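You operate a simulated robot arm through the tools that you are given. There is no shell and no other tool. Be economical: measure what you need, move in short steps, check, and stop when the job is done.

The job below is to be done with a simulated robot arm. You get a single attempt, and the scene is never put back.

JOB
Take the ring off the flange, then seat and clamp the flange.
Fine: the ring goes on the table, the flange in the grey seat; then torque knob to 2 and press RESET till the orange lamp is lit.

The check looks at the end state, three seconds after you hand in, the way a careful person would. Anything else that was tipped, shoved, dropped, spilled or broken makes it a failure.

ROBOT AND FRAMES
A 7-joint arm with a two-finger parallel gripper, fixed in place. Base frame: the origin is at the foot of the arm, x ahead of it, y to its left, z up; the work surface is at about z = 0. Readings come in mm, degrees, newtons and seconds.
With the tool pointing down near the work surface it reaches from about 220 to 580 mm from the base axis. Its first joint turns from -66.0 to 66.0 degrees. Payload 2.5 kg.
The TCP is the grasp point between the finger pads, 23 mm short of the fingertips. In the tool frame z runs along the fingers and y along their closing line. Largest opening 94 mm; finger width 38, thickness 10; the body of the gripper, 54 by 96 mm, starts 39 mm behind the TCP.
Orientation is that of the tool frame in the base frame, as a unit quaternion [x, y, z, w]. With the fingers straight down and closing along the base's y, the tool's x points along the base's -x, its y along +y and its z along -z.

CONTROLS
- The arm moves only by the tool jog_arm. Its argument "rows" is a list of rows, each an object of numbers (a shift or turn left out is 0, a gripper value left out holds the last): "hand": the opening, from 0 (shut) to 1 (fully open); "tx", "ty", "tz": the shift along the base's x, y, z in mm; "wx", "wy", "wz": the turn, a rotation vector about the base's x, y, z in degrees. In form: [{"hand": .., "tx": .., "ty": .., "tz": .., "wx": .., "wy": .., "wz": ..}, ...]. A call has 1 to 20 rows; each row is the pose to reach, as a shift and turn from the pose commanded when the call began. A row lasts 0.2 s, in which the tool goes at most 50 mm and 8.6 degrees; a call with a longer step from one row to the next is refused whole, and so is a gripper value outside its range. A pose out of reach is approached as far as the arm can. The call stops where the force on the tool passes 70 N (or 10 N more than at its start, if that is more) or the arm is blocked; 0.2 s more then pass. The fingers move at their own pace (about 108 mm/s each) and stop on an object; they squeeze with about 25 N. The grip force told is the motor's: it shows also when the fingers shut on nothing. Time passes only in rows, and 0.2 s behind the last, so rows that repeat a pose let the fingers close. The reply holds the time, the measured pose of the TCP, the force on the tool along the base axes, the opening and the grip force, in the units named above and with some noise, with the torque about the TCP (base axes, N m) and any sound that the robot's microphone picked up.
- Cameras (640 x 400 px; columns grow to the right, rows downward): "scene" is fixed at [92.7, -400.8, 533.4]; the picture's right is [0.96, -0.29, 0.00], its down [-0.19, -0.64, -0.75] and it looks along [0.21, 0.71, -0.67] (base axes); focal length 234 px, centre (320, 200). "wrist" rides on the gripper at [86, 16, -74] in the tool frame; the picture's right is [-0.18, 0.98, 0.00], its down [-0.58, -0.11, -0.81] and it looks along [-0.79, -0.15, 0.59] (tool axes); focal length 243 px, centre (320, 200). There is no depth. A picture from a camera that has moved, and an enlarged one, comes with that camera's place and axes in the base frame and with its lens.
- camera(camera): a new picture of that camera. No time passes.
- close_up(camera, box): a new picture of the part [left, top, right, bottom] of that camera's present view, enlarged. No time passes.
- job_done(): hands the job in; it is judged then, once.

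Go step by step. Nothing tells you positions but the pictures and the camera data: compare them with the known pose of the tool, close in by small moves and look again before you grip or let go. The budget is 120 turns and 76 pictures, counting those below and the enlarged ones. Unless the task says otherwise, let go and move clear before handing in, and close with one line.

The tools are called after "Call:" as a command line: name --argument value ..., lists and objects as JSON in quotes. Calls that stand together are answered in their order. jog_arm: Moves the arm, as the interface text tells. Its arguments: {"type":"object","properties":{"rows":{"type":"array"}},"required":["rows"]} The other tools are called the same way: camera (camera) takes a picture; close_up (camera, box) takes an enlarged picture of a part of a camera's view; job_done () hands the job in.

At the start:

```text
time: 0.0
tcp_pos: [344.0, -51.8, 352.3]
orientation: [0.0, 1.0, 0.0, 0.0]
contact_force: [0.0, -0.3, 0.5]
moment: [0.01, -0.02, 0.01]
opening: 93.9
grasp_force: 0.0
```

scene: 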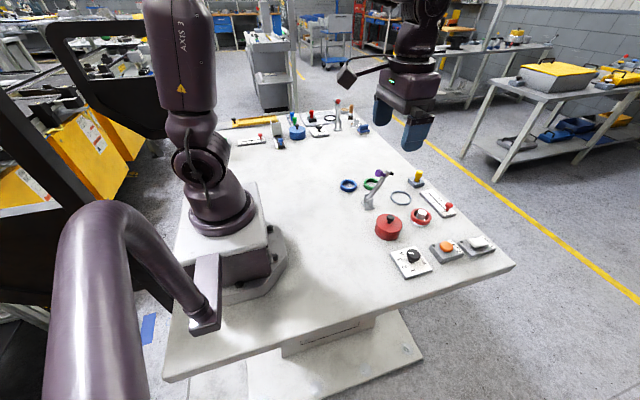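
wrist: 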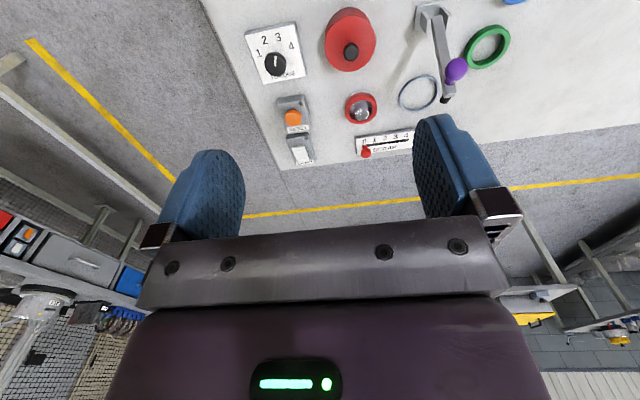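

I see a table with a cluster of parts on the right side (rings, a red part, a lever clamp, knob, button). I'll take enlarged views to identify them.

Call:
close_up --camera "scene" --box '[330, 160, 500, 290]'

Call:
close_up --camera "wrist" --box '[230, 0, 530, 180]'

Call:
close_up --camera "scene" --box '[220, 90, 380, 160]'

```text
3.08 times, centred on (415, 225) of scene
camera zoom: at [92.7, -400.8, 533.4], right [0.96, -0.29, 0.0], down [-0.19, -0.64, -0.75], along [0.21, 0.71, -0.67], focal length 719 px, centre (28, 123)
```

zoom: 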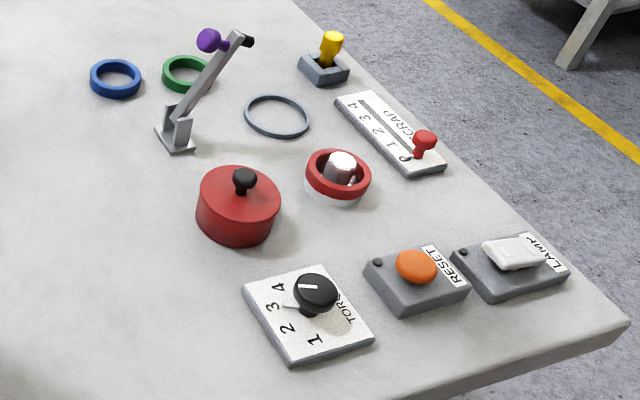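

```text
2.13 times, centred on (380, 90) of wrist
camera zoom: at [257.9, -35.4, 427.8], right [0.18, 0.98, 0.0], down [0.58, -0.11, 0.81], along [0.79, -0.15, -0.59], focal length 518 px, centre (192, 435)
```

zoom: 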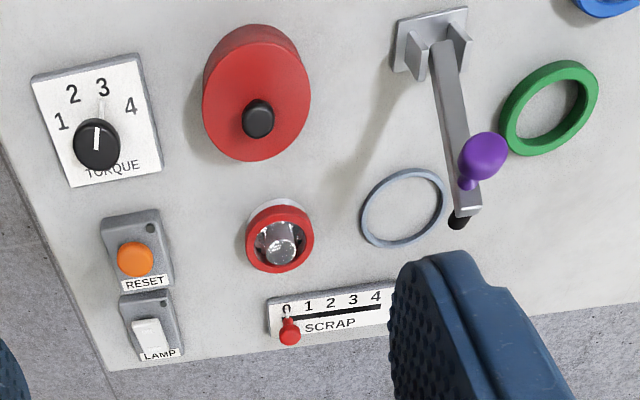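

```text
4.00 times, centred on (300, 125) of scene
camera zoom: at [92.7, -400.8, 533.4], right [0.96, -0.29, 0.0], down [-0.19, -0.64, -0.75], along [0.21, 0.71, -0.67], focal length 935 px, centre (400, 500)
```

zoom: 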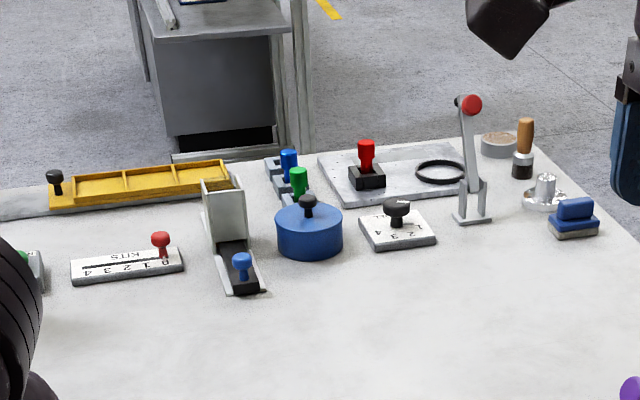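

I take the flange with the red ring to be near (530,-14), the grey seat at (532,96), the clamp bracket near (407,91), TORQUE at (424,-135) and RESET at (525,-136). I'll lower the arm for a closer look.

Call:
jog_arm --rows '[{"hand": 1, "tx": 10, "ty": 10, "tz": -45}, {"tx": 20, "ty": 25, "tz": -90}, {"tx": 30, "ty": 35, "tz": -135}, {"tx": 36, "ty": 40, "tz": -170}]'

Call:
camera --camera "wrist"

```text
time: 1.0
tcp_pos: [380.9, -11.2, 181.8]
orientation: [0.001, 1.0, 0.0, 0.0]
contact_force: [0.0, -0.3, 0.0]
moment: [0.02, 0.01, -0.01]
opening: 94.0
grasp_force: 0.0
```

```text
70 pictures are left
camera wrist: at [294.3, 4.4, 257.5], right [0.19, 0.98, 0.0], down [0.58, -0.11, 0.81], along [0.79, -0.15, -0.59], focal length 243 px, centre (320, 200)
```

wrist: 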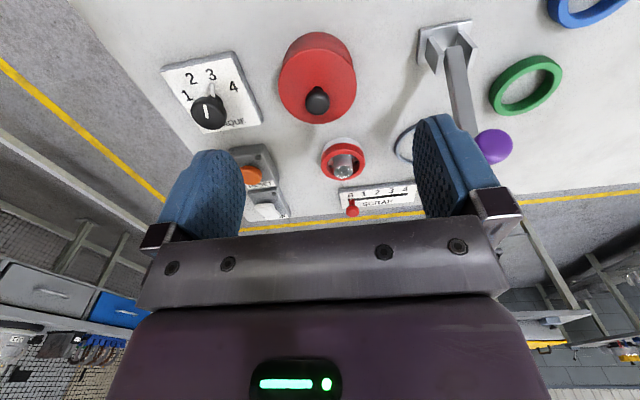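

The flange with its ring sits straight ahead between the fingers. I'll zoom in on it and on the clamp.

Call:
close_up --camera "wrist" --box '[290, 120, 420, 220]'

Call:
close_up --camera "scene" --box '[355, 165, 435, 230]'

Call:
close_up --camera "scene" --box '[385, 225, 505, 290]'

```text
4.00 times, centred on (355, 170) of wrist
camera zoom: at [294.3, 4.4, 257.5], right [0.19, 0.98, 0.0], down [0.58, -0.11, 0.81], along [0.79, -0.15, -0.59], focal length 970 px, centre (180, 320)
```

zoom: 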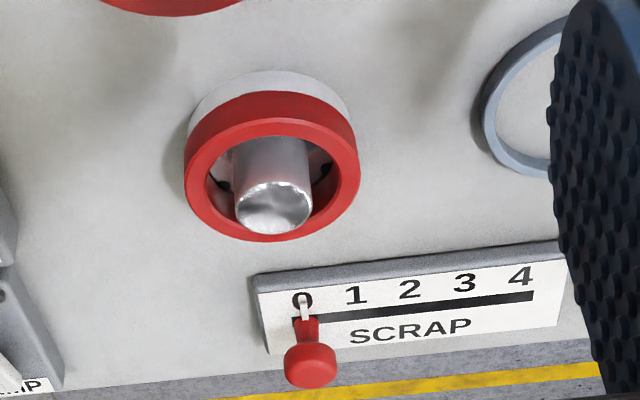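

```text
6.15 times, centred on (395, 198) of scene
camera zoom: at [92.7, -400.8, 533.4], right [0.96, -0.29, 0.0], down [-0.19, -0.64, -0.75], along [0.21, 0.71, -0.67], focal length 1439 px, centre (-142, 215)
```

zoom: 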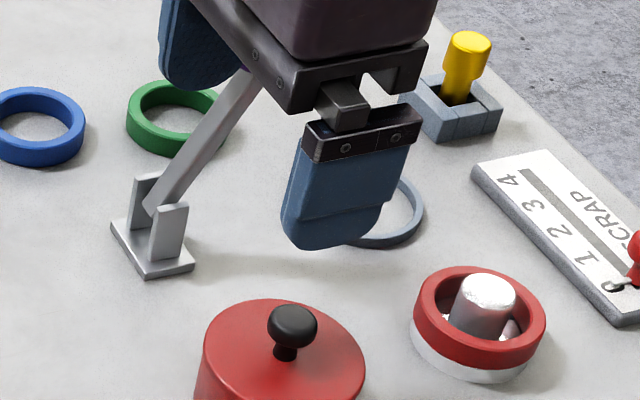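

```text
5.33 times, centred on (445, 258) of scene
camera zoom: at [92.7, -400.8, 533.4], right [0.96, -0.29, 0.0], down [-0.19, -0.64, -0.75], along [0.21, 0.71, -0.67], focal length 1247 px, centre (-347, -107)
```

zoom: 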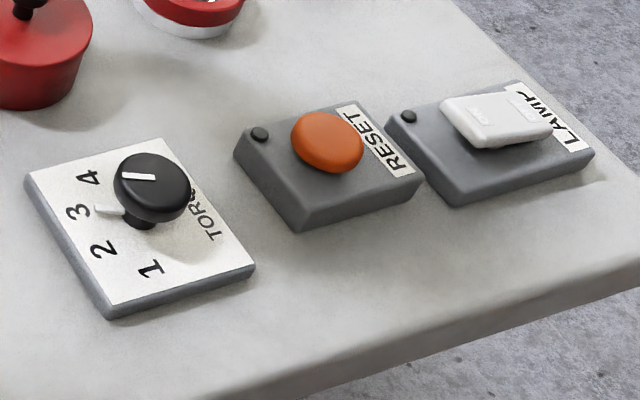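

The ring lies on the flange disc around the hub, about 60 mm across. I'll move above it at a safe height and check alignment.

Call:
jog_arm --rows '[{"tx": 45}, {"tx": 90, "tz": -10}, {"tx": 130, "tz": -40}, {"tx": 146, "tz": -75}, {"tx": 146, "tz": -85}]'

Call:
camera --camera "wrist"

Call:
close_up --camera "scene" --box '[370, 150, 470, 230]'

```text
time: 2.2
tcp_pos: [526.1, -9.9, 98.2]
orientation: [0.0, 1.0, 0.0, 0.0]
contact_force: [-1.0, 0.3, -0.9]
moment: [0.0, -0.03, 0.0]
opening: 93.9
grasp_force: 0.1
```

```text
66 pictures are left
camera wrist: at [440.5, 4.8, 172.9], right [0.18, 0.98, 0.0], down [0.58, -0.11, 0.81], along [0.79, -0.15, -0.59], focal length 243 px, centre (320, 200)
```

wrist: 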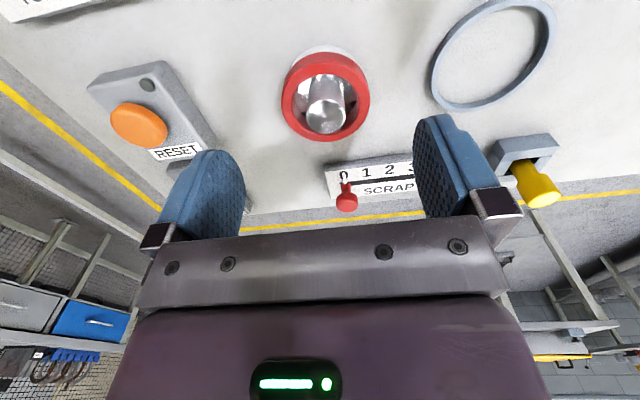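

```text
5.00 times, centred on (420, 190) of scene
camera zoom: at [92.7, -400.8, 533.4], right [0.96, -0.29, 0.0], down [-0.19, -0.64, -0.75], along [0.21, 0.71, -0.67], focal length 1169 px, centre (-180, 250)
```

zoom: 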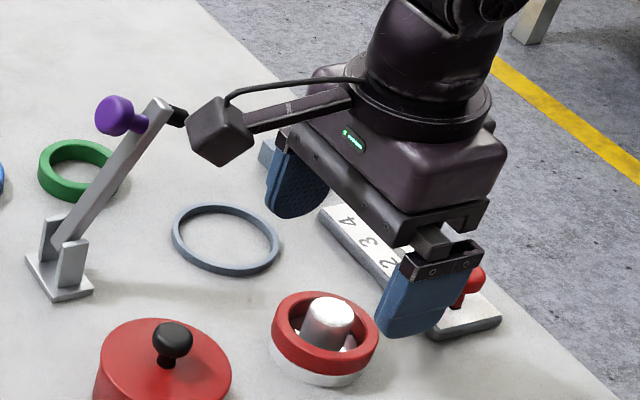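

The ring is centred near (525,-8) and runs from about z 9 to 26. I'll go down around it with open fingers and check before closing.

Call:
jog_arm --rows '[{"ty": 2, "tz": -25}, {"ty": 2, "tz": -45}, {"ty": 2, "tz": -60}, {"ty": 2, "tz": -60}]'

Call:
camera --camera "wrist"

Call:
close_up --camera "scene" --box '[370, 170, 470, 240]'

```text
time: 3.2
tcp_pos: [526.6, -10.1, 35.9]
orientation: [0.0, 1.0, 0.0, 0.0]
contact_force: [0.4, 0.6, -0.3]
moment: [0.02, -0.03, 0.0]
opening: 93.8
grasp_force: 0.1
```

```text
64 pictures are left
camera wrist: at [440.2, 5.3, 111.6], right [0.18, 0.98, 0.0], down [0.58, -0.11, 0.81], along [0.79, -0.15, -0.59], focal length 243 px, centre (320, 200)
```

wrist: 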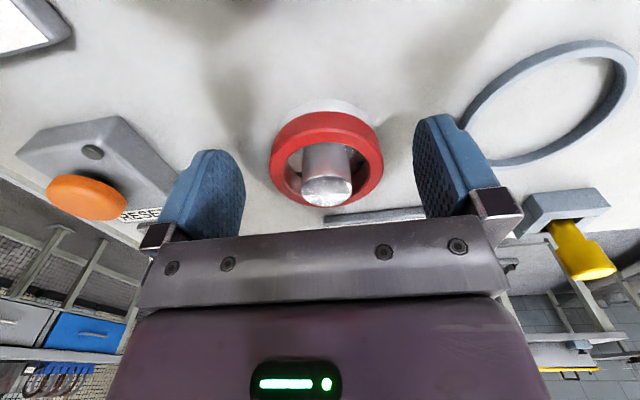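

```text
5.71 times, centred on (420, 205) of scene
camera zoom: at [92.7, -400.8, 533.4], right [0.96, -0.29, 0.0], down [-0.19, -0.64, -0.75], along [0.21, 0.71, -0.67], focal length 1336 px, centre (-251, 171)
```

zoom: 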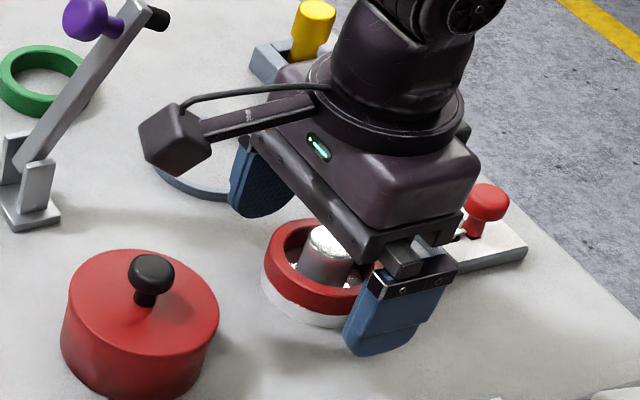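

The fingers straddle the ring evenly, so I'll close on it.

Call:
jog_arm --rows '[{"hand": 0.5, "ty": 2}, {"hand": 0.3, "ty": 2}, {"hand": 0.3, "ty": 2}]'

Call:
close_up --camera "wrist" --box '[160, 60, 500, 270]'

```text
time: 4.0
tcp_pos: [526.0, -8.1, 35.4]
orientation: [0.001, 1.0, 0.0, 0.001]
contact_force: [0.5, 0.2, -0.7]
moment: [-0.04, 0.03, 0.03]
opening: 58.5
grasp_force: 25.0
```

```text
1.88 times, centred on (330, 165) of wrist
camera zoom: at [439.8, 7.9, 112.2], right [0.18, 0.98, 0.0], down [0.58, -0.11, 0.81], along [0.79, -0.15, -0.59], focal length 457 px, centre (301, 266)
```

zoom: 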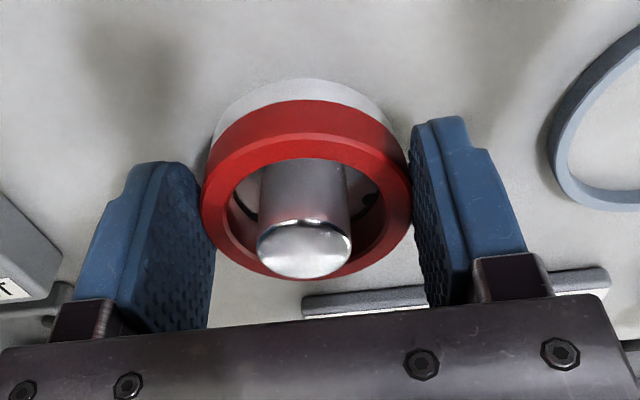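

I have a grip at 58.5 mm; now I'll lift a little and check that only the ring comes.

Call:
jog_arm --rows '[{"tz": 8}, {"tz": 16}, {"tz": 25}, {"tz": 25}]'

Call:
close_up --camera "scene" --box '[370, 170, 470, 240]'

Call:
close_up --camera "wrist" --box '[160, 60, 500, 270]'

```text
time: 5.0
tcp_pos: [525.1, -7.2, 62.9]
orientation: [0.001, 1.0, 0.0, 0.0]
contact_force: [0.8, -0.1, 0.2]
moment: [-0.01, -0.03, 0.02]
opening: 58.5
grasp_force: 24.8
```

```text
5.71 times, centred on (420, 205) of scene
camera zoom: at [92.7, -400.8, 533.4], right [0.96, -0.29, 0.0], down [-0.19, -0.64, -0.75], along [0.21, 0.71, -0.67], focal length 1336 px, centre (-251, 171)
```

zoom: 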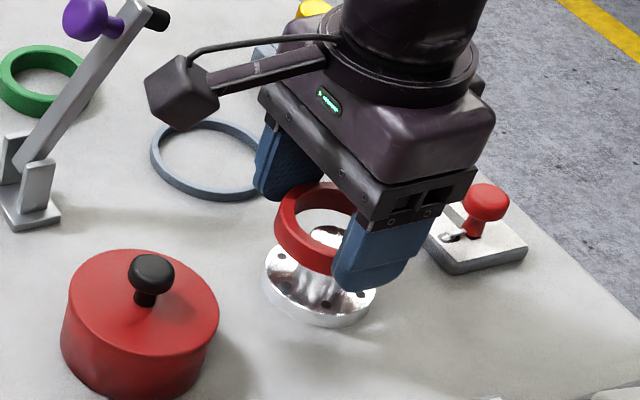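

```text
1.88 times, centred on (330, 165) of wrist
camera zoom: at [439.2, 8.3, 138.0], right [0.18, 0.98, 0.0], down [0.58, -0.11, 0.81], along [0.79, -0.15, -0.59], focal length 457 px, centre (301, 266)
```

zoom: 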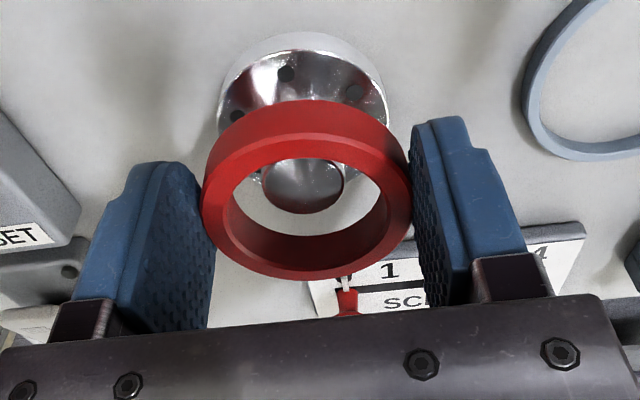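

Only the ring came up, and the flange stays on the table with its hub up. I'll carry the ring high to a clear spot near (310,30).

Call:
jog_arm --rows '[{"tz": 45}, {"tz": 90}, {"tx": -40, "ty": 5, "tz": 105}, {"tx": -85, "ty": 15, "tz": 105}, {"tx": -130, "ty": 25, "tz": 105}, {"tx": -175, "ty": 30, "tz": 105}, {"tx": -215, "ty": 35, "tz": 100}, {"tx": -215, "ty": 35, "tz": 55}, {"tx": -215, "ty": 35, "tz": 10}, {"tx": -215, "ty": 35, "tz": -10}, {"tx": -215, "ty": 35, "tz": -25}, {"tx": -215, "ty": 35, "tz": -25}]'

Call:
camera --camera "wrist"

Call:
camera --camera "scene"

```text
time: 7.6
tcp_pos: [311.5, 26.7, 36.4]
orientation: [0.0, 1.0, 0.0, 0.0]
contact_force: [0.8, 0.4, -0.2]
moment: [0.0, -0.01, -0.01]
opening: 58.3
grasp_force: 24.9
```

```text
59 pictures are left
camera wrist: at [225.2, 42.4, 112.8], right [0.18, 0.98, 0.0], down [0.58, -0.11, 0.81], along [0.79, -0.15, -0.59], focal length 243 px, centre (320, 200)
```

wrist: 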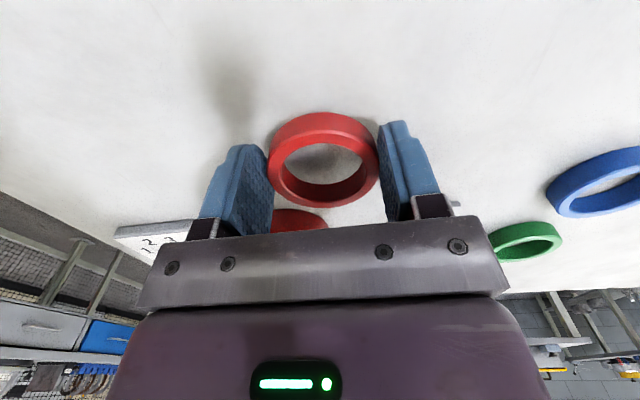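

```text
58 pictures are left
```

scene: 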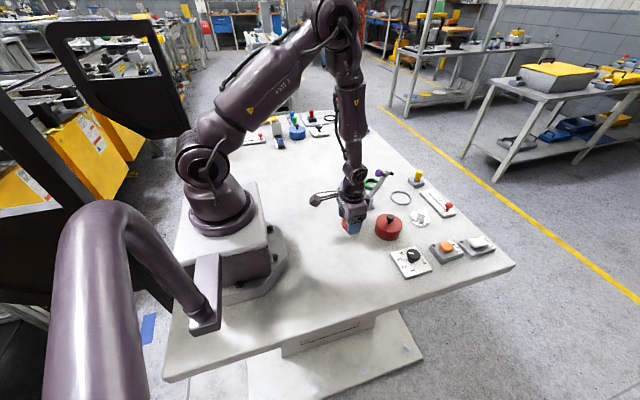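

The ring hangs just above clear table. I'll lower it until it touches.

Call:
jog_arm --rows '[{"tz": -4}, {"tz": -7}, {"tz": -9}, {"tz": -9}]'

Call:
close_up --camera "wrist" --box '[200, 80, 460, 240]'

```text
time: 8.6
tcp_pos: [312.1, 26.5, 27.5]
orientation: [0.0, 1.0, 0.0, -0.001]
contact_force: [0.4, 0.2, -1.0]
moment: [0.01, 0.01, -0.01]
opening: 58.5
grasp_force: 24.8
```

```text
2.46 times, centred on (330, 160) of wrist
camera zoom: at [225.1, 43.3, 103.6], right [0.18, 0.98, 0.0], down [0.58, -0.11, 0.81], along [0.79, -0.15, -0.59], focal length 597 px, centre (295, 298)
```

zoom: 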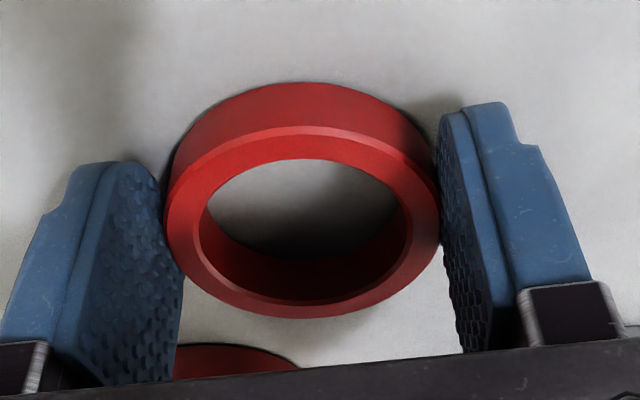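

It is nearly down; I'll ease it by 1 mm steps while watching the force.

Call:
jog_arm --rows '[{"tz": -1}, {"tz": -1}]'

Call:
jog_arm --rows '[{"tz": -1}, {"tz": -1}]'

```text
time: 9.2
tcp_pos: [311.4, 27.7, 27.1]
orientation: [0.001, 1.0, 0.0, 0.0]
contact_force: [-0.6, 0.0, -0.7]
moment: [0.04, 0.01, -0.02]
opening: 58.4
grasp_force: 25.1
```

```text
time: 9.8
tcp_pos: [310.4, 27.5, 25.5]
orientation: [0.0, 1.0, 0.0, 0.0]
contact_force: [0.0, 0.0, -0.4]
moment: [0.02, -0.03, 0.0]
opening: 58.2
grasp_force: 25.0
```

There's no contact yet. I'll take one more millimetre, then open.

Call:
jog_arm --rows '[{"tz": -1}, {"tz": -1}]'

Call:
close_up --camera "scene" --box '[320, 190, 390, 240]'

```text
time: 10.4
tcp_pos: [310.8, 27.7, 25.2]
orientation: [0.001, 1.0, 0.001, 0.0]
contact_force: [-4.5, -0.3, 16.9]
moment: [0.0, -0.05, -0.08]
opening: 58.6
grasp_force: 25.2
```

```text
8.00 times, centred on (355, 215) of scene
camera zoom: at [92.7, -400.8, 533.4], right [0.96, -0.29, 0.0], down [-0.19, -0.64, -0.75], along [0.21, 0.71, -0.67], focal length 1870 px, centre (40, 80)
```

zoom: 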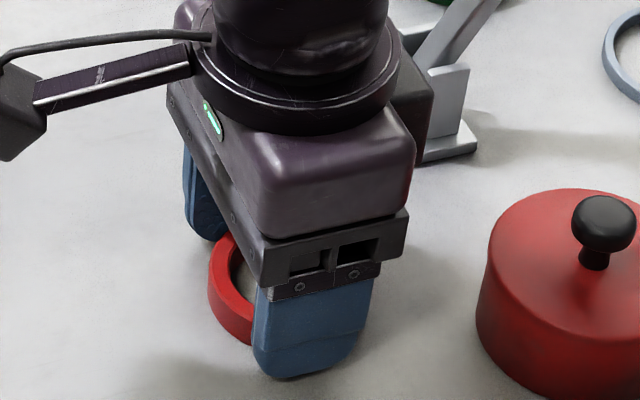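

The ring touches the table (17 N). I'll open and rise, turning the tool 40° in the air so the wrist camera will clear the clamp lever later.

Call:
jog_arm --rows '[{"hand": 0.75, "tz": 0}, {"hand": 0.75, "tz": 0}, {"tz": 20}, {"tz": 60}, {"tz": 100}, {"tz": 125, "wz": 8}, {"tz": 125, "tx": 30, "wz": 16}, {"tz": 125, "tx": 70, "wz": 24}, {"tz": 125, "tx": 110, "ty": -10, "wz": 32}, {"tz": 125, "tx": 140, "ty": -20, "wz": 40}, {"tz": 125, "tx": 180, "ty": -28, "wz": 40}, {"tz": 110, "tx": 214, "ty": -35, "wz": 40}, {"tz": 85, "tx": 214, "ty": -35, "wz": 40}, {"tz": 85, "tx": 214, "ty": -35, "wz": 40}]'

Call:
camera --camera "wrist"

Call:
close_up --camera "scene" --box '[320, 150, 480, 250]'

```text
time: 13.4
tcp_pos: [526.8, -9.2, 111.8]
orientation: [-0.342, 0.94, 0.0, 0.001]
contact_force: [0.3, 0.6, -1.0]
moment: [-0.01, -0.02, 0.01]
opening: 70.5
grasp_force: 0.0
```

```text
55 pictures are left
camera wrist: at [450.1, -51.6, 186.8], right [-0.49, 0.87, 0.0], down [0.52, 0.29, 0.81], along [0.7, 0.4, -0.59], focal length 243 px, centre (320, 200)
```

wrist: 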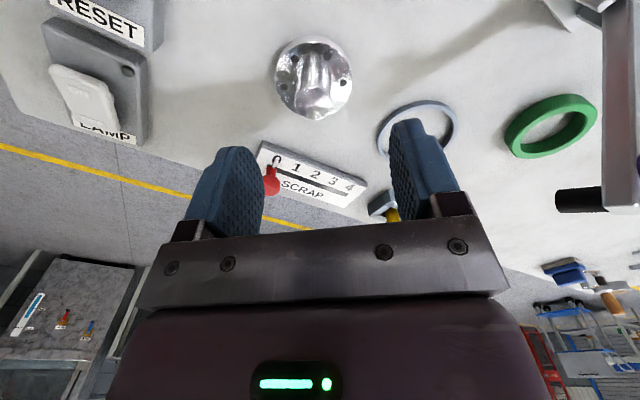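

```text
4.00 times, centred on (400, 200) of scene
camera zoom: at [92.7, -400.8, 533.4], right [0.96, -0.29, 0.0], down [-0.19, -0.64, -0.75], along [0.21, 0.71, -0.67], focal length 935 px, centre (0, 200)
```

zoom: 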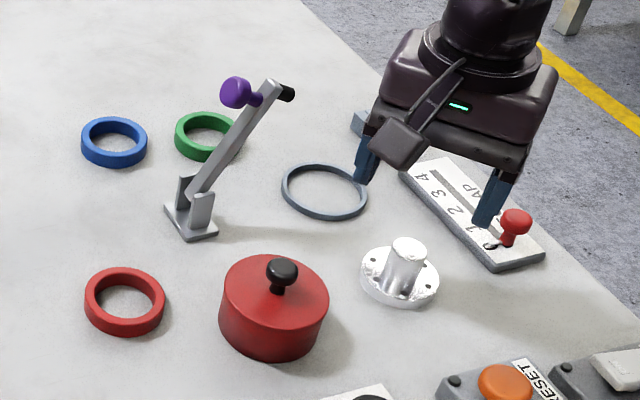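

The ring lies flat on the table, and the flange is below me. I'll zoom to centre over its hub, and also look at the seat.

Call:
close_up --camera "wrist" --box '[250, 20, 390, 130]'

Call:
close_up --camera "scene" --box '[380, 180, 450, 230]'

```text
3.64 times, centred on (320, 75) of wrist
camera zoom: at [450.1, -51.6, 186.8], right [-0.49, 0.87, 0.0], down [0.52, 0.29, 0.81], along [0.7, 0.4, -0.59], focal length 882 px, centre (320, 654)
```

zoom: 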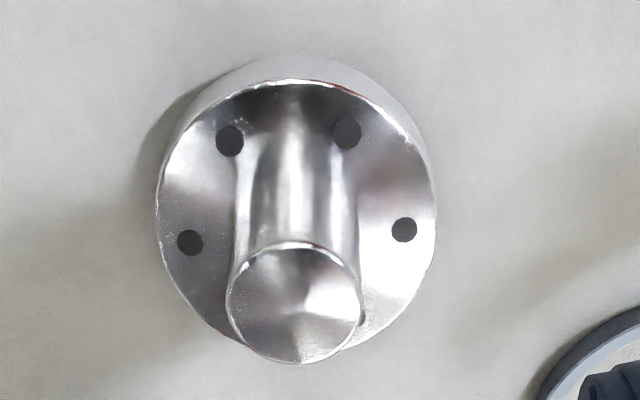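

```text
8.00 times, centred on (415, 205) of scene
camera zoom: at [92.7, -400.8, 533.4], right [0.96, -0.29, 0.0], down [-0.19, -0.64, -0.75], along [0.21, 0.71, -0.67], focal length 1870 px, centre (-440, 160)
```

zoom: 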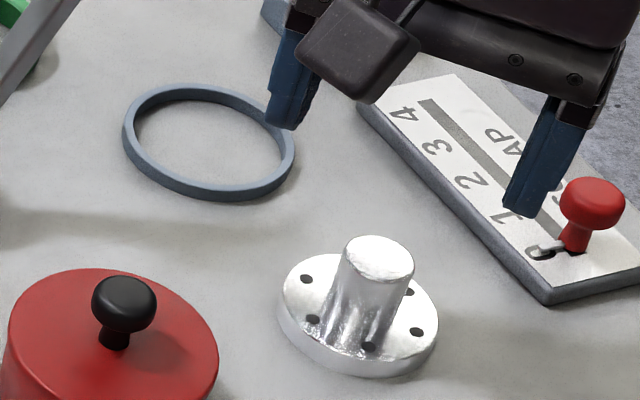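

I estimate the hub at about (531,-10). I'll shift over it and come partly down to check with less parallax.

Call:
jog_arm --rows '[{"tx": 4, "ty": -1, "tz": -20}, {"tx": 4, "ty": -1, "tz": -45}, {"tx": 4, "ty": -1, "tz": -50}, {"tx": 4, "ty": -1, "tz": -50}]'

Call:
close_up --camera "wrist" --box '[180, 70, 480, 250]'

Call:
close_up --camera "scene" --box '[380, 180, 450, 230]'

```text
time: 14.4
tcp_pos: [529.7, -8.2, 60.5]
orientation: [-0.342, 0.94, 0.0, 0.0]
contact_force: [-0.9, -0.2, 0.3]
moment: [0.0, 0.01, -0.01]
opening: 70.6
grasp_force: 0.0
```

```text
2.13 times, centred on (330, 160) of wrist
camera zoom: at [453.5, -52.1, 135.6], right [-0.49, 0.87, 0.0], down [0.52, 0.29, 0.81], along [0.7, 0.4, -0.59], focal length 518 px, centre (299, 285)
```

zoom: 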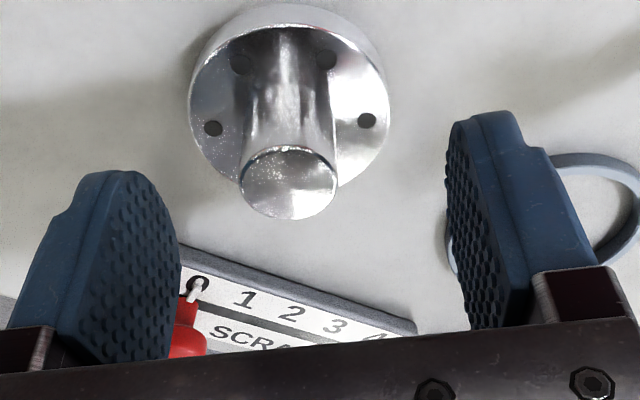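

```text
8.00 times, centred on (415, 205) of scene
camera zoom: at [92.7, -400.8, 533.4], right [0.96, -0.29, 0.0], down [-0.19, -0.64, -0.75], along [0.21, 0.71, -0.67], focal length 1870 px, centre (-440, 160)
```

zoom: 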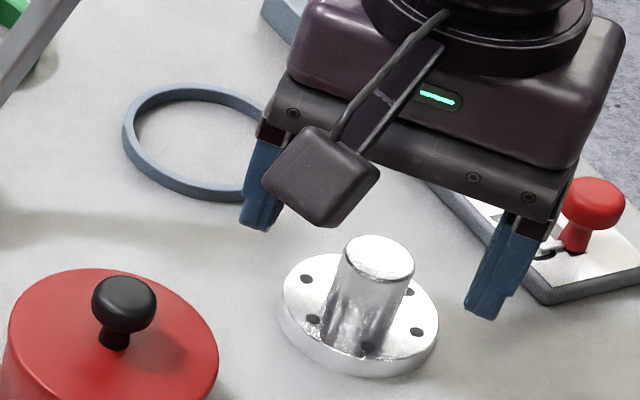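

The hub is about 4 mm off along the closing line. I'll correct that, descend so the tips stop just above the disc, and look again.

Call:
jog_arm --rows '[{"tx": 2.5, "ty": -3, "tz": 0}, {"tx": 2.5, "ty": -3, "tz": -12}, {"tx": 2.5, "ty": -3, "tz": -22}, {"tx": 2.5, "ty": -3, "tz": -22}]'

Call:
close_up --camera "wrist" --box '[180, 70, 480, 250]'

Call:
close_up --camera "scene" --box '[380, 180, 450, 230]'

```text
time: 15.4
tcp_pos: [531.5, -10.2, 37.7]
orientation: [-0.342, 0.94, 0.0, 0.001]
contact_force: [-0.7, -0.6, 0.5]
moment: [-0.03, 0.01, 0.01]
opening: 70.6
grasp_force: 0.0
```

```text
2.13 times, centred on (330, 160) of wrist
camera zoom: at [454.8, -55.3, 113.7], right [-0.49, 0.87, 0.0], down [0.52, 0.29, 0.81], along [0.7, 0.4, -0.59], focal length 518 px, centre (299, 285)
```

zoom: 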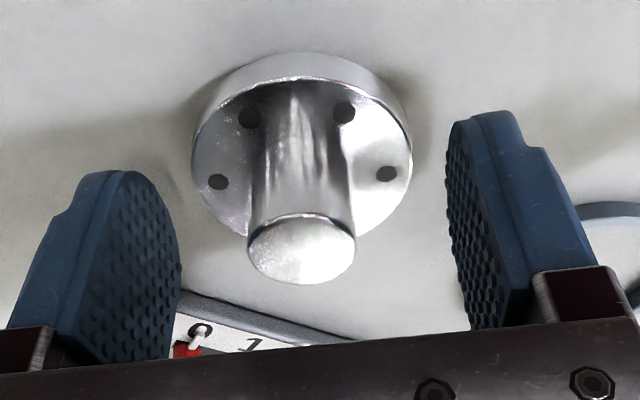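

```text
8.00 times, centred on (415, 205) of scene
camera zoom: at [92.7, -400.8, 533.4], right [0.96, -0.29, 0.0], down [-0.19, -0.64, -0.75], along [0.21, 0.71, -0.67], focal length 1870 px, centre (-440, 160)
```

zoom: 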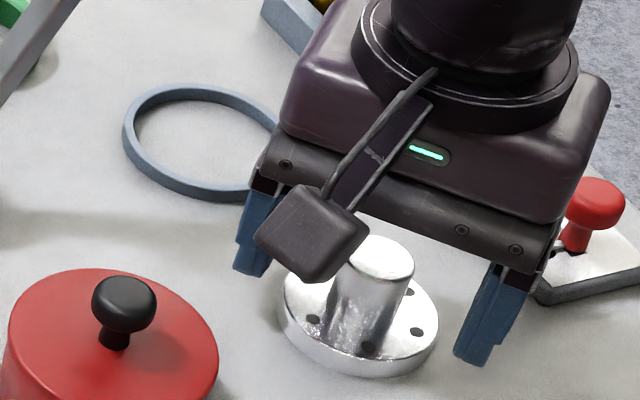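

The hub is between the pads and centred front to back. I'll make a small side nudge and close on it.

Call:
jog_arm --rows '[{"tx": 1.2, "ty": -1.5, "hand": 0.5}, {"tx": 1.2, "ty": -1.5, "hand": 0.35}, {"tx": 1.2, "ty": -1.5, "hand": 0.1}, {"tx": 1.2, "ty": -1.5, "hand": 0.1}, {"tx": 1.2, "ty": -1.5, "hand": 0.1}]'

Call:
close_up --camera "wrist" --box '[180, 70, 480, 250]'

```text
time: 16.6
tcp_pos: [532.0, -12.6, 39.7]
orientation: [-0.342, 0.94, 0.001, 0.0]
contact_force: [0.0, 1.3, 0.6]
moment: [-0.01, 0.04, 0.0]
opening: 25.6
grasp_force: 24.4
```

```text
2.13 times, centred on (330, 160) of wrist
camera zoom: at [456.9, -56.0, 114.1], right [-0.49, 0.87, 0.0], down [0.52, 0.29, 0.81], along [0.7, 0.4, -0.59], focal length 518 px, centre (299, 285)
```

zoom: 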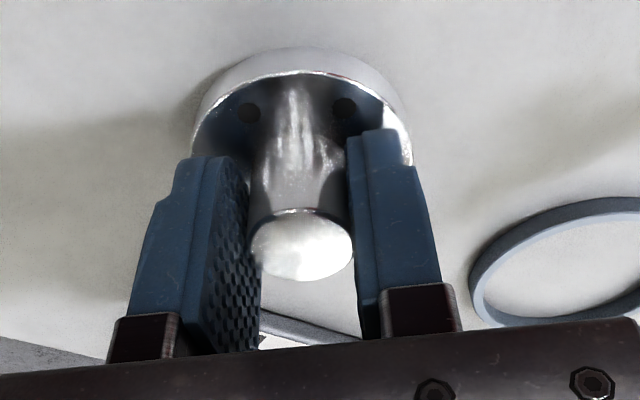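

The hub is gripped at 25.6 mm. I'll lift the flange clear and carry it over the seat near (532,96), keeping it low, and look.

Call:
jog_arm --rows '[{"tz": 15}, {"tz": 35}, {"tz": 35, "ty": 30}, {"tz": 35, "ty": 65}, {"tz": 35, "ty": 95}, {"tz": 35, "ty": 108}, {"tz": 35, "ty": 108}]'

Call:
camera --camera "wrist"

Call:
close_up --camera "scene" --box '[350, 150, 450, 220]'

```text
time: 18.2
tcp_pos: [532.5, 96.6, 73.6]
orientation: [-0.342, 0.94, 0.0, 0.0]
contact_force: [0.1, 0.6, -2.5]
moment: [0.04, -0.02, 0.01]
opening: 25.0
grasp_force: 24.9
```

```text
46 pictures are left
camera wrist: at [455.8, 53.0, 149.2], right [-0.49, 0.87, 0.0], down [0.52, 0.29, 0.81], along [0.7, 0.39, -0.59], focal length 243 px, centre (320, 200)
```

wrist: 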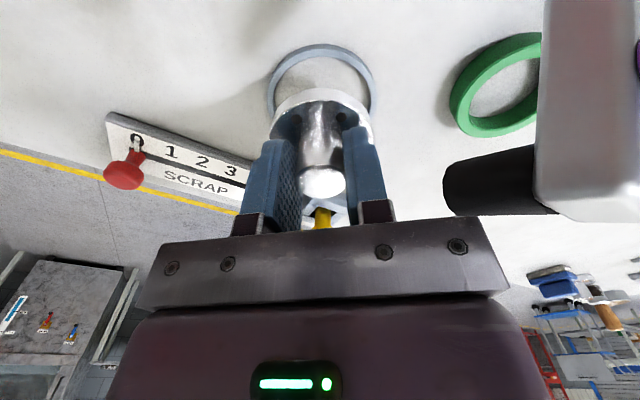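

```text
5.71 times, centred on (400, 185) of scene
camera zoom: at [92.8, -400.8, 533.4], right [0.96, -0.29, 0.0], down [-0.19, -0.64, -0.75], along [0.21, 0.71, -0.67], focal length 1336 px, centre (-137, 286)
```

zoom: 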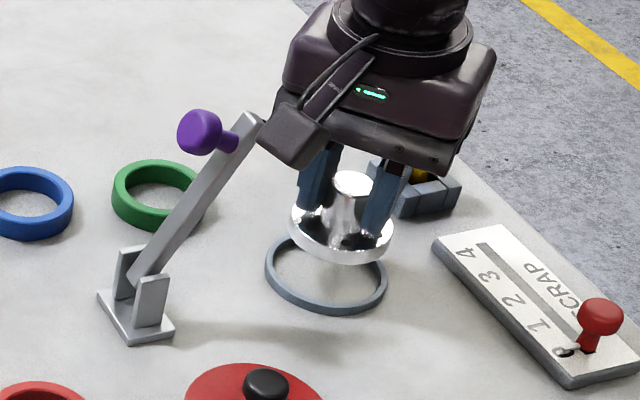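

The lever is clear of the camera, and the seat ring is visible beneath the flange. I'll zoom in to measure the offset.

Call:
close_up --camera "wrist" --box '[230, 30, 410, 150]'

Call:
close_up --camera "scene" --box '[390, 172, 425, 210]'

```text
3.33 times, centred on (320, 90) of wrist
camera zoom: at [455.8, 53.0, 149.2], right [-0.49, 0.87, 0.0], down [0.52, 0.29, 0.81], along [0.7, 0.39, -0.59], focal length 809 px, centre (320, 567)
```

zoom: 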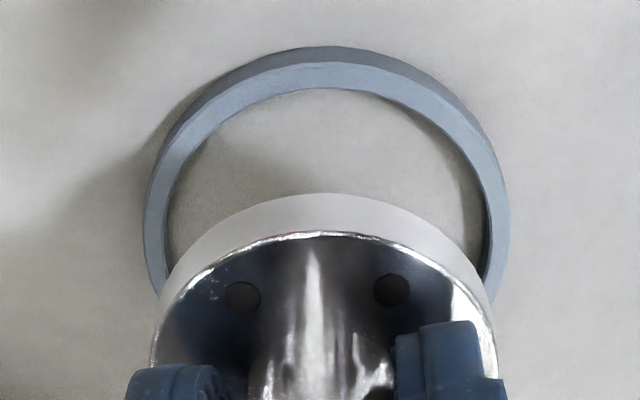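

```text
10.53 times, centred on (408, 191) of scene
camera zoom: at [92.8, -400.8, 533.4], right [0.96, -0.29, 0.0], down [-0.19, -0.64, -0.75], along [0.21, 0.71, -0.67], focal length 2461 px, centre (-601, 295)
```

zoom: 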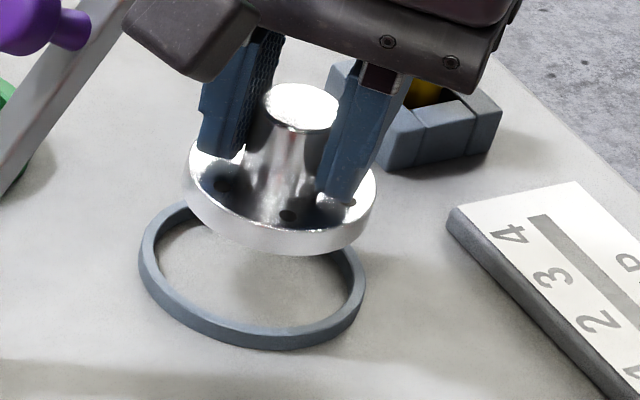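

The wrist view puts the disc and seat centres within about 1 mm of each other. I'll lower until the disc is just above the seat and check again.

Call:
jog_arm --rows '[{"tz": -12, "ty": 0.5}, {"tz": -23, "ty": 0.5}, {"tz": -23, "ty": 0.5}]'

Call:
close_up --camera "wrist" --box '[230, 50, 410, 170]'

Call:
close_up --camera "scene" --box '[378, 172, 438, 210]'

```text
time: 19.0
tcp_pos: [533.6, 97.0, 50.8]
orientation: [-0.343, 0.939, -0.001, 0.0]
contact_force: [-0.1, -0.6, -3.6]
moment: [0.05, 0.02, -0.01]
opening: 25.4
grasp_force: 24.9
```

```text
3.33 times, centred on (320, 110) of wrist
camera zoom: at [456.3, 52.6, 126.2], right [-0.49, 0.87, 0.0], down [0.52, 0.29, 0.81], along [0.7, 0.4, -0.59], focal length 809 px, centre (320, 500)
```

zoom: 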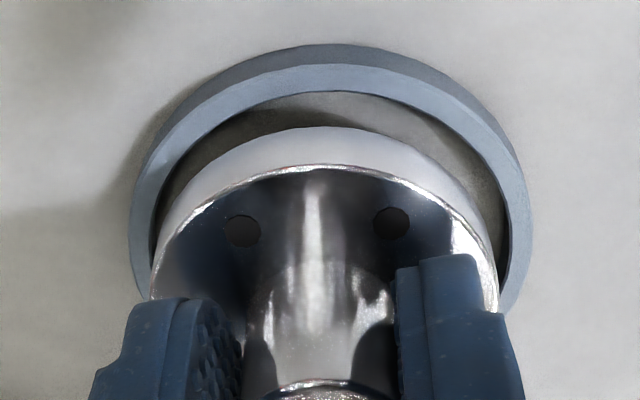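

```text
10.53 times, centred on (408, 191) of scene
camera zoom: at [92.8, -400.8, 533.4], right [0.96, -0.29, 0.0], down [-0.19, -0.64, -0.75], along [0.21, 0.71, -0.67], focal length 2461 px, centre (-606, 295)
```

zoom: 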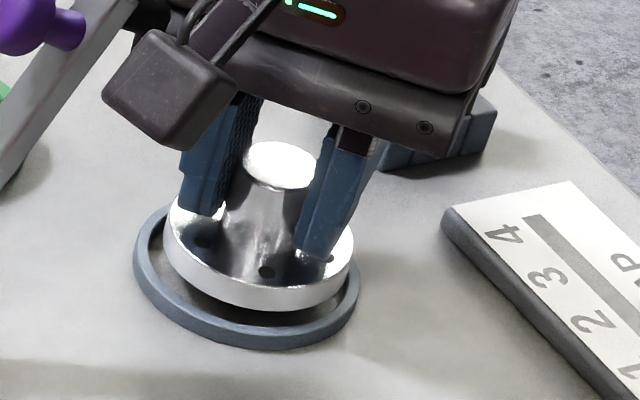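

The flange is within about 1 mm of centre over the seat, with 2.7 mm clearance all round. I'll trim by 1 mm and lower into it.

Call:
jog_arm --rows '[{"tx": -0.3, "ty": 1.2, "tz": 0}, {"tx": -0.3, "ty": 1.2, "tz": -5}, {"tx": -0.3, "ty": 1.2, "tz": -9}, {"tx": -0.3, "ty": 1.2, "tz": -10}, {"tx": -0.3, "ty": 1.2, "tz": -10}]'

Call:
close_up --camera "wrist" --box '[230, 70, 410, 190]'

```text
time: 20.2
tcp_pos: [533.0, 98.0, 40.3]
orientation: [-0.343, 0.939, 0.0, 0.0]
contact_force: [0.7, -0.4, -3.9]
moment: [-0.04, 0.0, 0.01]
opening: 25.2
grasp_force: 24.8
```

```text
3.33 times, centred on (320, 130) of wrist
camera zoom: at [456.3, 53.9, 116.0], right [-0.49, 0.87, 0.0], down [0.52, 0.29, 0.81], along [0.7, 0.4, -0.59], focal length 809 px, centre (320, 433)
```

zoom: 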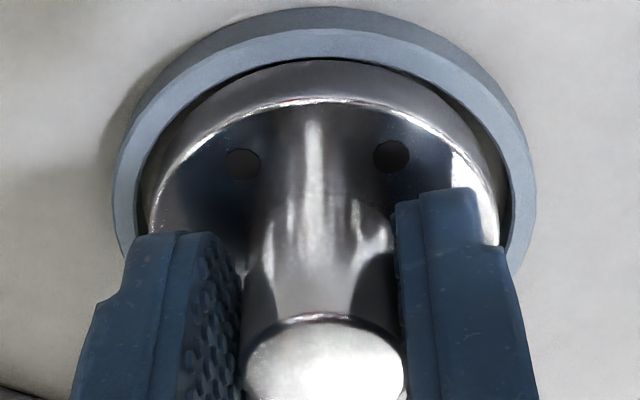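

The disc is entering the seat evenly. I'll lower by small steps to contact.

Call:
jog_arm --rows '[{"tz": -0.7}, {"tz": -1.2}, {"tz": -1.2}]'

Call:
jog_arm --rows '[{"tz": -0.6}, {"tz": -0.6}]'

```text
time: 21.0
tcp_pos: [533.7, 96.6, 39.1]
orientation: [-0.342, 0.94, 0.0, 0.0]
contact_force: [0.0, 0.8, -2.9]
moment: [-0.02, -0.01, -0.03]
opening: 25.2
grasp_force: 24.3
```

```text
time: 21.6
tcp_pos: [533.2, 97.8, 36.9]
orientation: [-0.341, 0.94, -0.001, 0.0]
contact_force: [-0.3, -0.6, 0.0]
moment: [0.03, 0.05, -0.01]
opening: 25.2
grasp_force: 24.8
```

The flange's weight has just come off, so it is touching down. I'll take one more small step, then release and look.

Call:
jog_arm --rows '[{"tz": -0.5}, {"tz": -0.5}]'

Call:
jog_arm --rows '[{"hand": 0.5}, {"hand": 0.5}, {"hand": 0.5, "tz": 10}, {"tz": 25}, {"tz": 50}, {"tz": 50}]'

Call:
camera --camera "wrist"

Call:
close_up --camera "scene" --box '[350, 150, 450, 220]'

```text
time: 22.2
tcp_pos: [533.3, 97.2, 38.6]
orientation: [-0.342, 0.94, 0.0, 0.001]
contact_force: [-4.5, -1.2, 10.2]
moment: [-0.09, 0.16, -0.01]
opening: 24.7
grasp_force: 25.1
```

```text
time: 23.6
tcp_pos: [531.9, 97.0, 89.1]
orientation: [-0.342, 0.94, 0.0, -0.001]
contact_force: [0.4, -0.5, 0.2]
moment: [0.0, 0.01, 0.0]
opening: 47.2
grasp_force: 0.1
```

```text
39 pictures are left
camera wrist: at [456.7, 53.7, 163.7], right [-0.49, 0.87, 0.0], down [0.52, 0.29, 0.81], along [0.7, 0.4, -0.59], focal length 243 px, centre (320, 200)
```

wrist: 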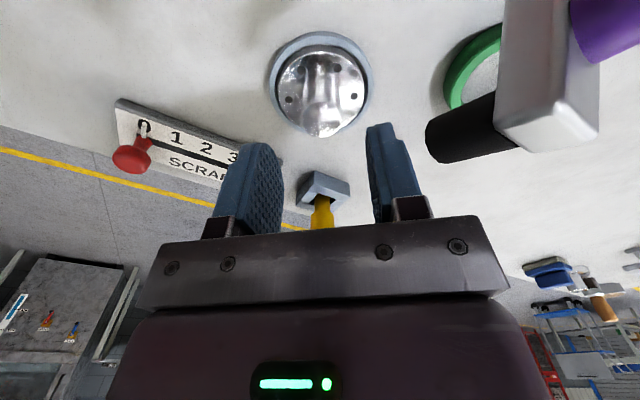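

```text
5.71 times, centred on (400, 185) of scene
camera zoom: at [92.7, -400.8, 533.4], right [0.96, -0.29, 0.0], down [-0.19, -0.64, -0.75], along [0.21, 0.71, -0.67], focal length 1336 px, centre (-137, 286)
```

zoom: 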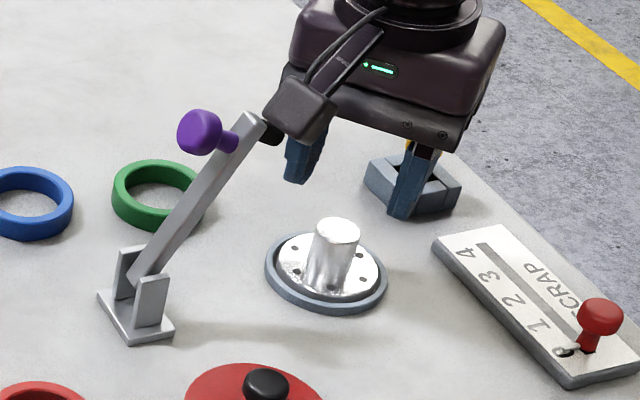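

The flange sits flat inside the grey seat. Next is the clamp: the purple knob is near (429,98,131), so I'll rise, turn back to 0° and position above it.

Call:
jog_arm --rows '[{"tz": 40, "hand": 0.6}, {"tz": 80}, {"tz": 115}, {"tz": 115, "wz": -8}, {"tz": 115, "wz": -16, "tx": -20}, {"tz": 115, "wz": -24, "tx": -50}, {"tz": 115, "wz": -32, "tx": -80}, {"tz": 115, "wz": -40, "tx": -103}, {"tz": 95, "wz": -40, "tx": -103}, {"tz": 95, "wz": -40, "tx": -103}]'

Call:
camera --camera "wrist"

Call:
close_up --camera "scene" --box '[330, 130, 430, 210]'

```text
time: 25.8
tcp_pos: [430.8, 96.6, 184.2]
orientation: [0.001, 1.0, 0.0, 0.0]
contact_force: [-0.4, -0.3, 0.1]
moment: [0.01, 0.03, 0.02]
opening: 56.4
grasp_force: 0.1
```

```text
37 pictures are left
camera wrist: at [343.7, 112.7, 258.4], right [0.19, 0.98, 0.0], down [0.58, -0.11, 0.81], along [0.79, -0.15, -0.59], focal length 243 px, centre (320, 200)
```

wrist: 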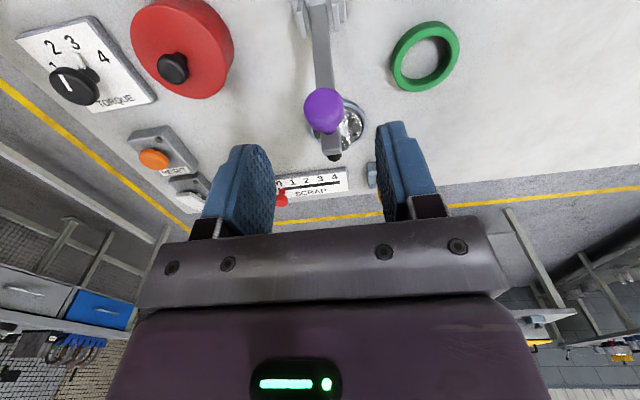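

```text
5.00 times, centred on (380, 170) of scene
camera zoom: at [92.7, -400.8, 533.4], right [0.96, -0.29, 0.0], down [-0.19, -0.64, -0.75], along [0.21, 0.71, -0.67], focal length 1169 px, centre (20, 350)
```

zoom: 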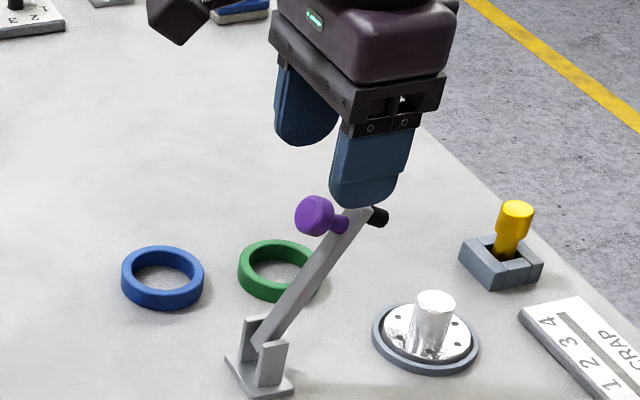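

The knob is about (427,100,131), centred between the fingers. I'll descend around it and check.

Call:
jog_arm --rows '[{"tx": -2, "ty": 2.5, "tz": -20}, {"tx": -2, "ty": 2.5, "tz": -40}, {"tx": -2, "ty": 2.5, "tz": -50}, {"tx": -2, "ty": 2.5, "tz": -50}]'

Call:
close_up --camera "wrist" --box '[180, 70, 480, 250]'

Call:
close_up --camera "scene" --box '[330, 130, 430, 210]'

```text
time: 26.8
tcp_pos: [427.4, 98.7, 132.5]
orientation: [0.0, 1.0, 0.0, 0.0]
contact_force: [-0.5, 0.1, 0.2]
moment: [0.0, 0.05, 0.02]
opening: 56.7
grasp_force: 0.1
```

```text
2.13 times, centred on (330, 160) of wrist
camera zoom: at [340.4, 115.0, 208.0], right [0.18, 0.98, 0.0], down [0.58, -0.11, 0.81], along [0.79, -0.15, -0.59], focal length 518 px, centre (299, 285)
```

zoom: 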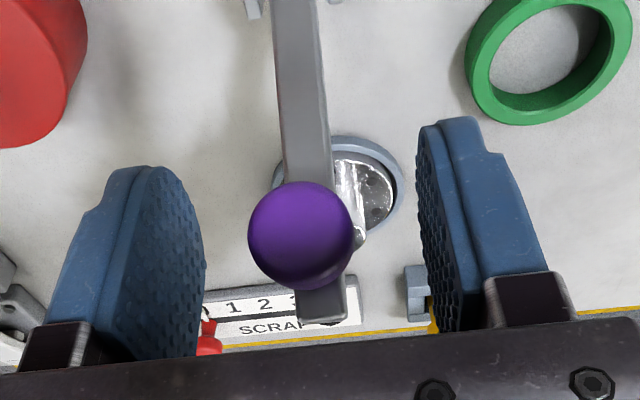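

```text
5.00 times, centred on (380, 170) of scene
camera zoom: at [92.7, -400.8, 533.4], right [0.96, -0.29, 0.0], down [-0.19, -0.64, -0.75], along [0.21, 0.71, -0.67], focal length 1169 px, centre (20, 350)
```

zoom: 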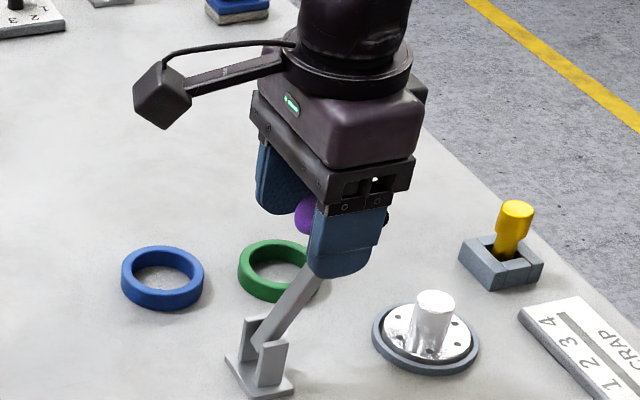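

The knob lies between the pads; I'll nudge slightly toward it and close.

Call:
jog_arm --rows '[{"tx": -4, "ty": -2, "hand": 0.6}, {"tx": -4, "ty": -2, "hand": 0.35}, {"tx": -4, "ty": -2, "hand": 0.1}, {"tx": -4, "ty": -2, "hand": 0.1}]'

Call:
close_up --camera "wrist" --box '[180, 70, 480, 250]'

Call:
close_up --camera "scene" --box '[345, 155, 405, 200]'

```text
time: 27.8
tcp_pos: [421.8, 99.6, 133.2]
orientation: [-0.001, 1.0, 0.002, 0.001]
contact_force: [2.2, 14.5, -3.1]
moment: [0.07, -0.24, 0.15]
opening: 23.6
grasp_force: 44.9
```

```text
2.13 times, centred on (330, 160) of wrist
camera zoom: at [336.4, 115.0, 208.5], right [0.18, 0.98, 0.0], down [0.58, -0.11, 0.81], along [0.79, -0.15, -0.59], focal length 518 px, centre (299, 285)
```

zoom: 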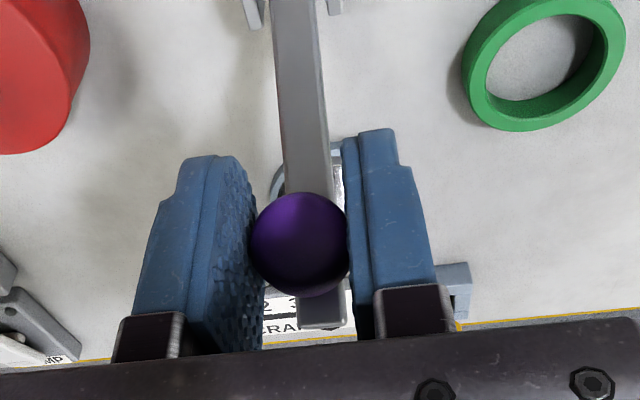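

```text
8.89 times, centred on (375, 178) of scene
camera zoom: at [92.8, -400.8, 533.4], right [0.96, -0.29, 0.0], down [-0.19, -0.64, -0.75], along [0.21, 0.71, -0.67], focal length 2078 px, centre (-169, 400)
```

zoom: 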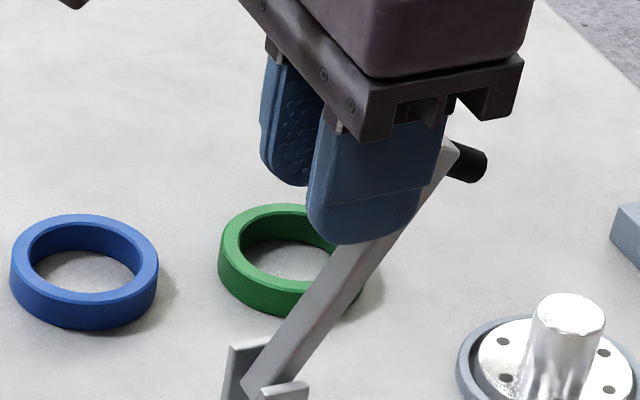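

The knob is held (23.6 mm). I'll ease the sideways strain and swing it along the arc a first 10°, watching the force.

Call:
jog_arm --rows '[{"ty": 1.5}, {"ty": 1.5, "tx": 6, "tz": -0.8}, {"ty": 1.5, "tx": 11.5, "tz": -2}, {"ty": 1.5, "tx": 17, "tz": -3.6}, {"ty": 1.5, "tx": 17, "tz": -3.6}]'

Call:
close_up --camera "scene" --box '[345, 155, 435, 215]'

```text
time: 29.0
tcp_pos: [439.2, 99.6, 127.5]
orientation: [0.0, 1.0, 0.0, -0.002]
contact_force: [-13.6, 13.4, -3.0]
moment: [0.09, 1.23, 0.1]
opening: 23.3
grasp_force: 45.1
```

```text
6.67 times, centred on (390, 185) of scene
camera zoom: at [92.8, -400.8, 533.4], right [0.96, -0.29, 0.0], down [-0.19, -0.64, -0.75], along [0.21, 0.71, -0.67], focal length 1559 px, centre (-147, 300)
```

zoom: 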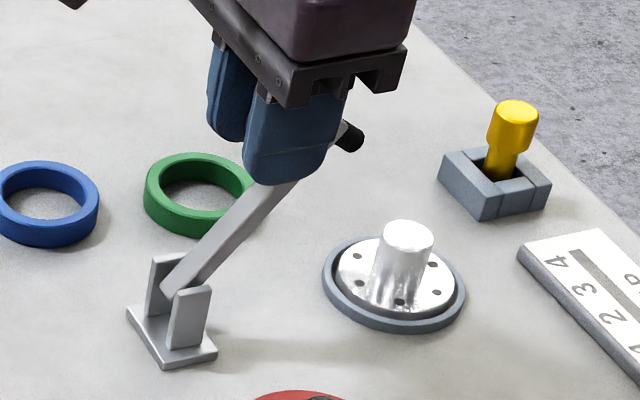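

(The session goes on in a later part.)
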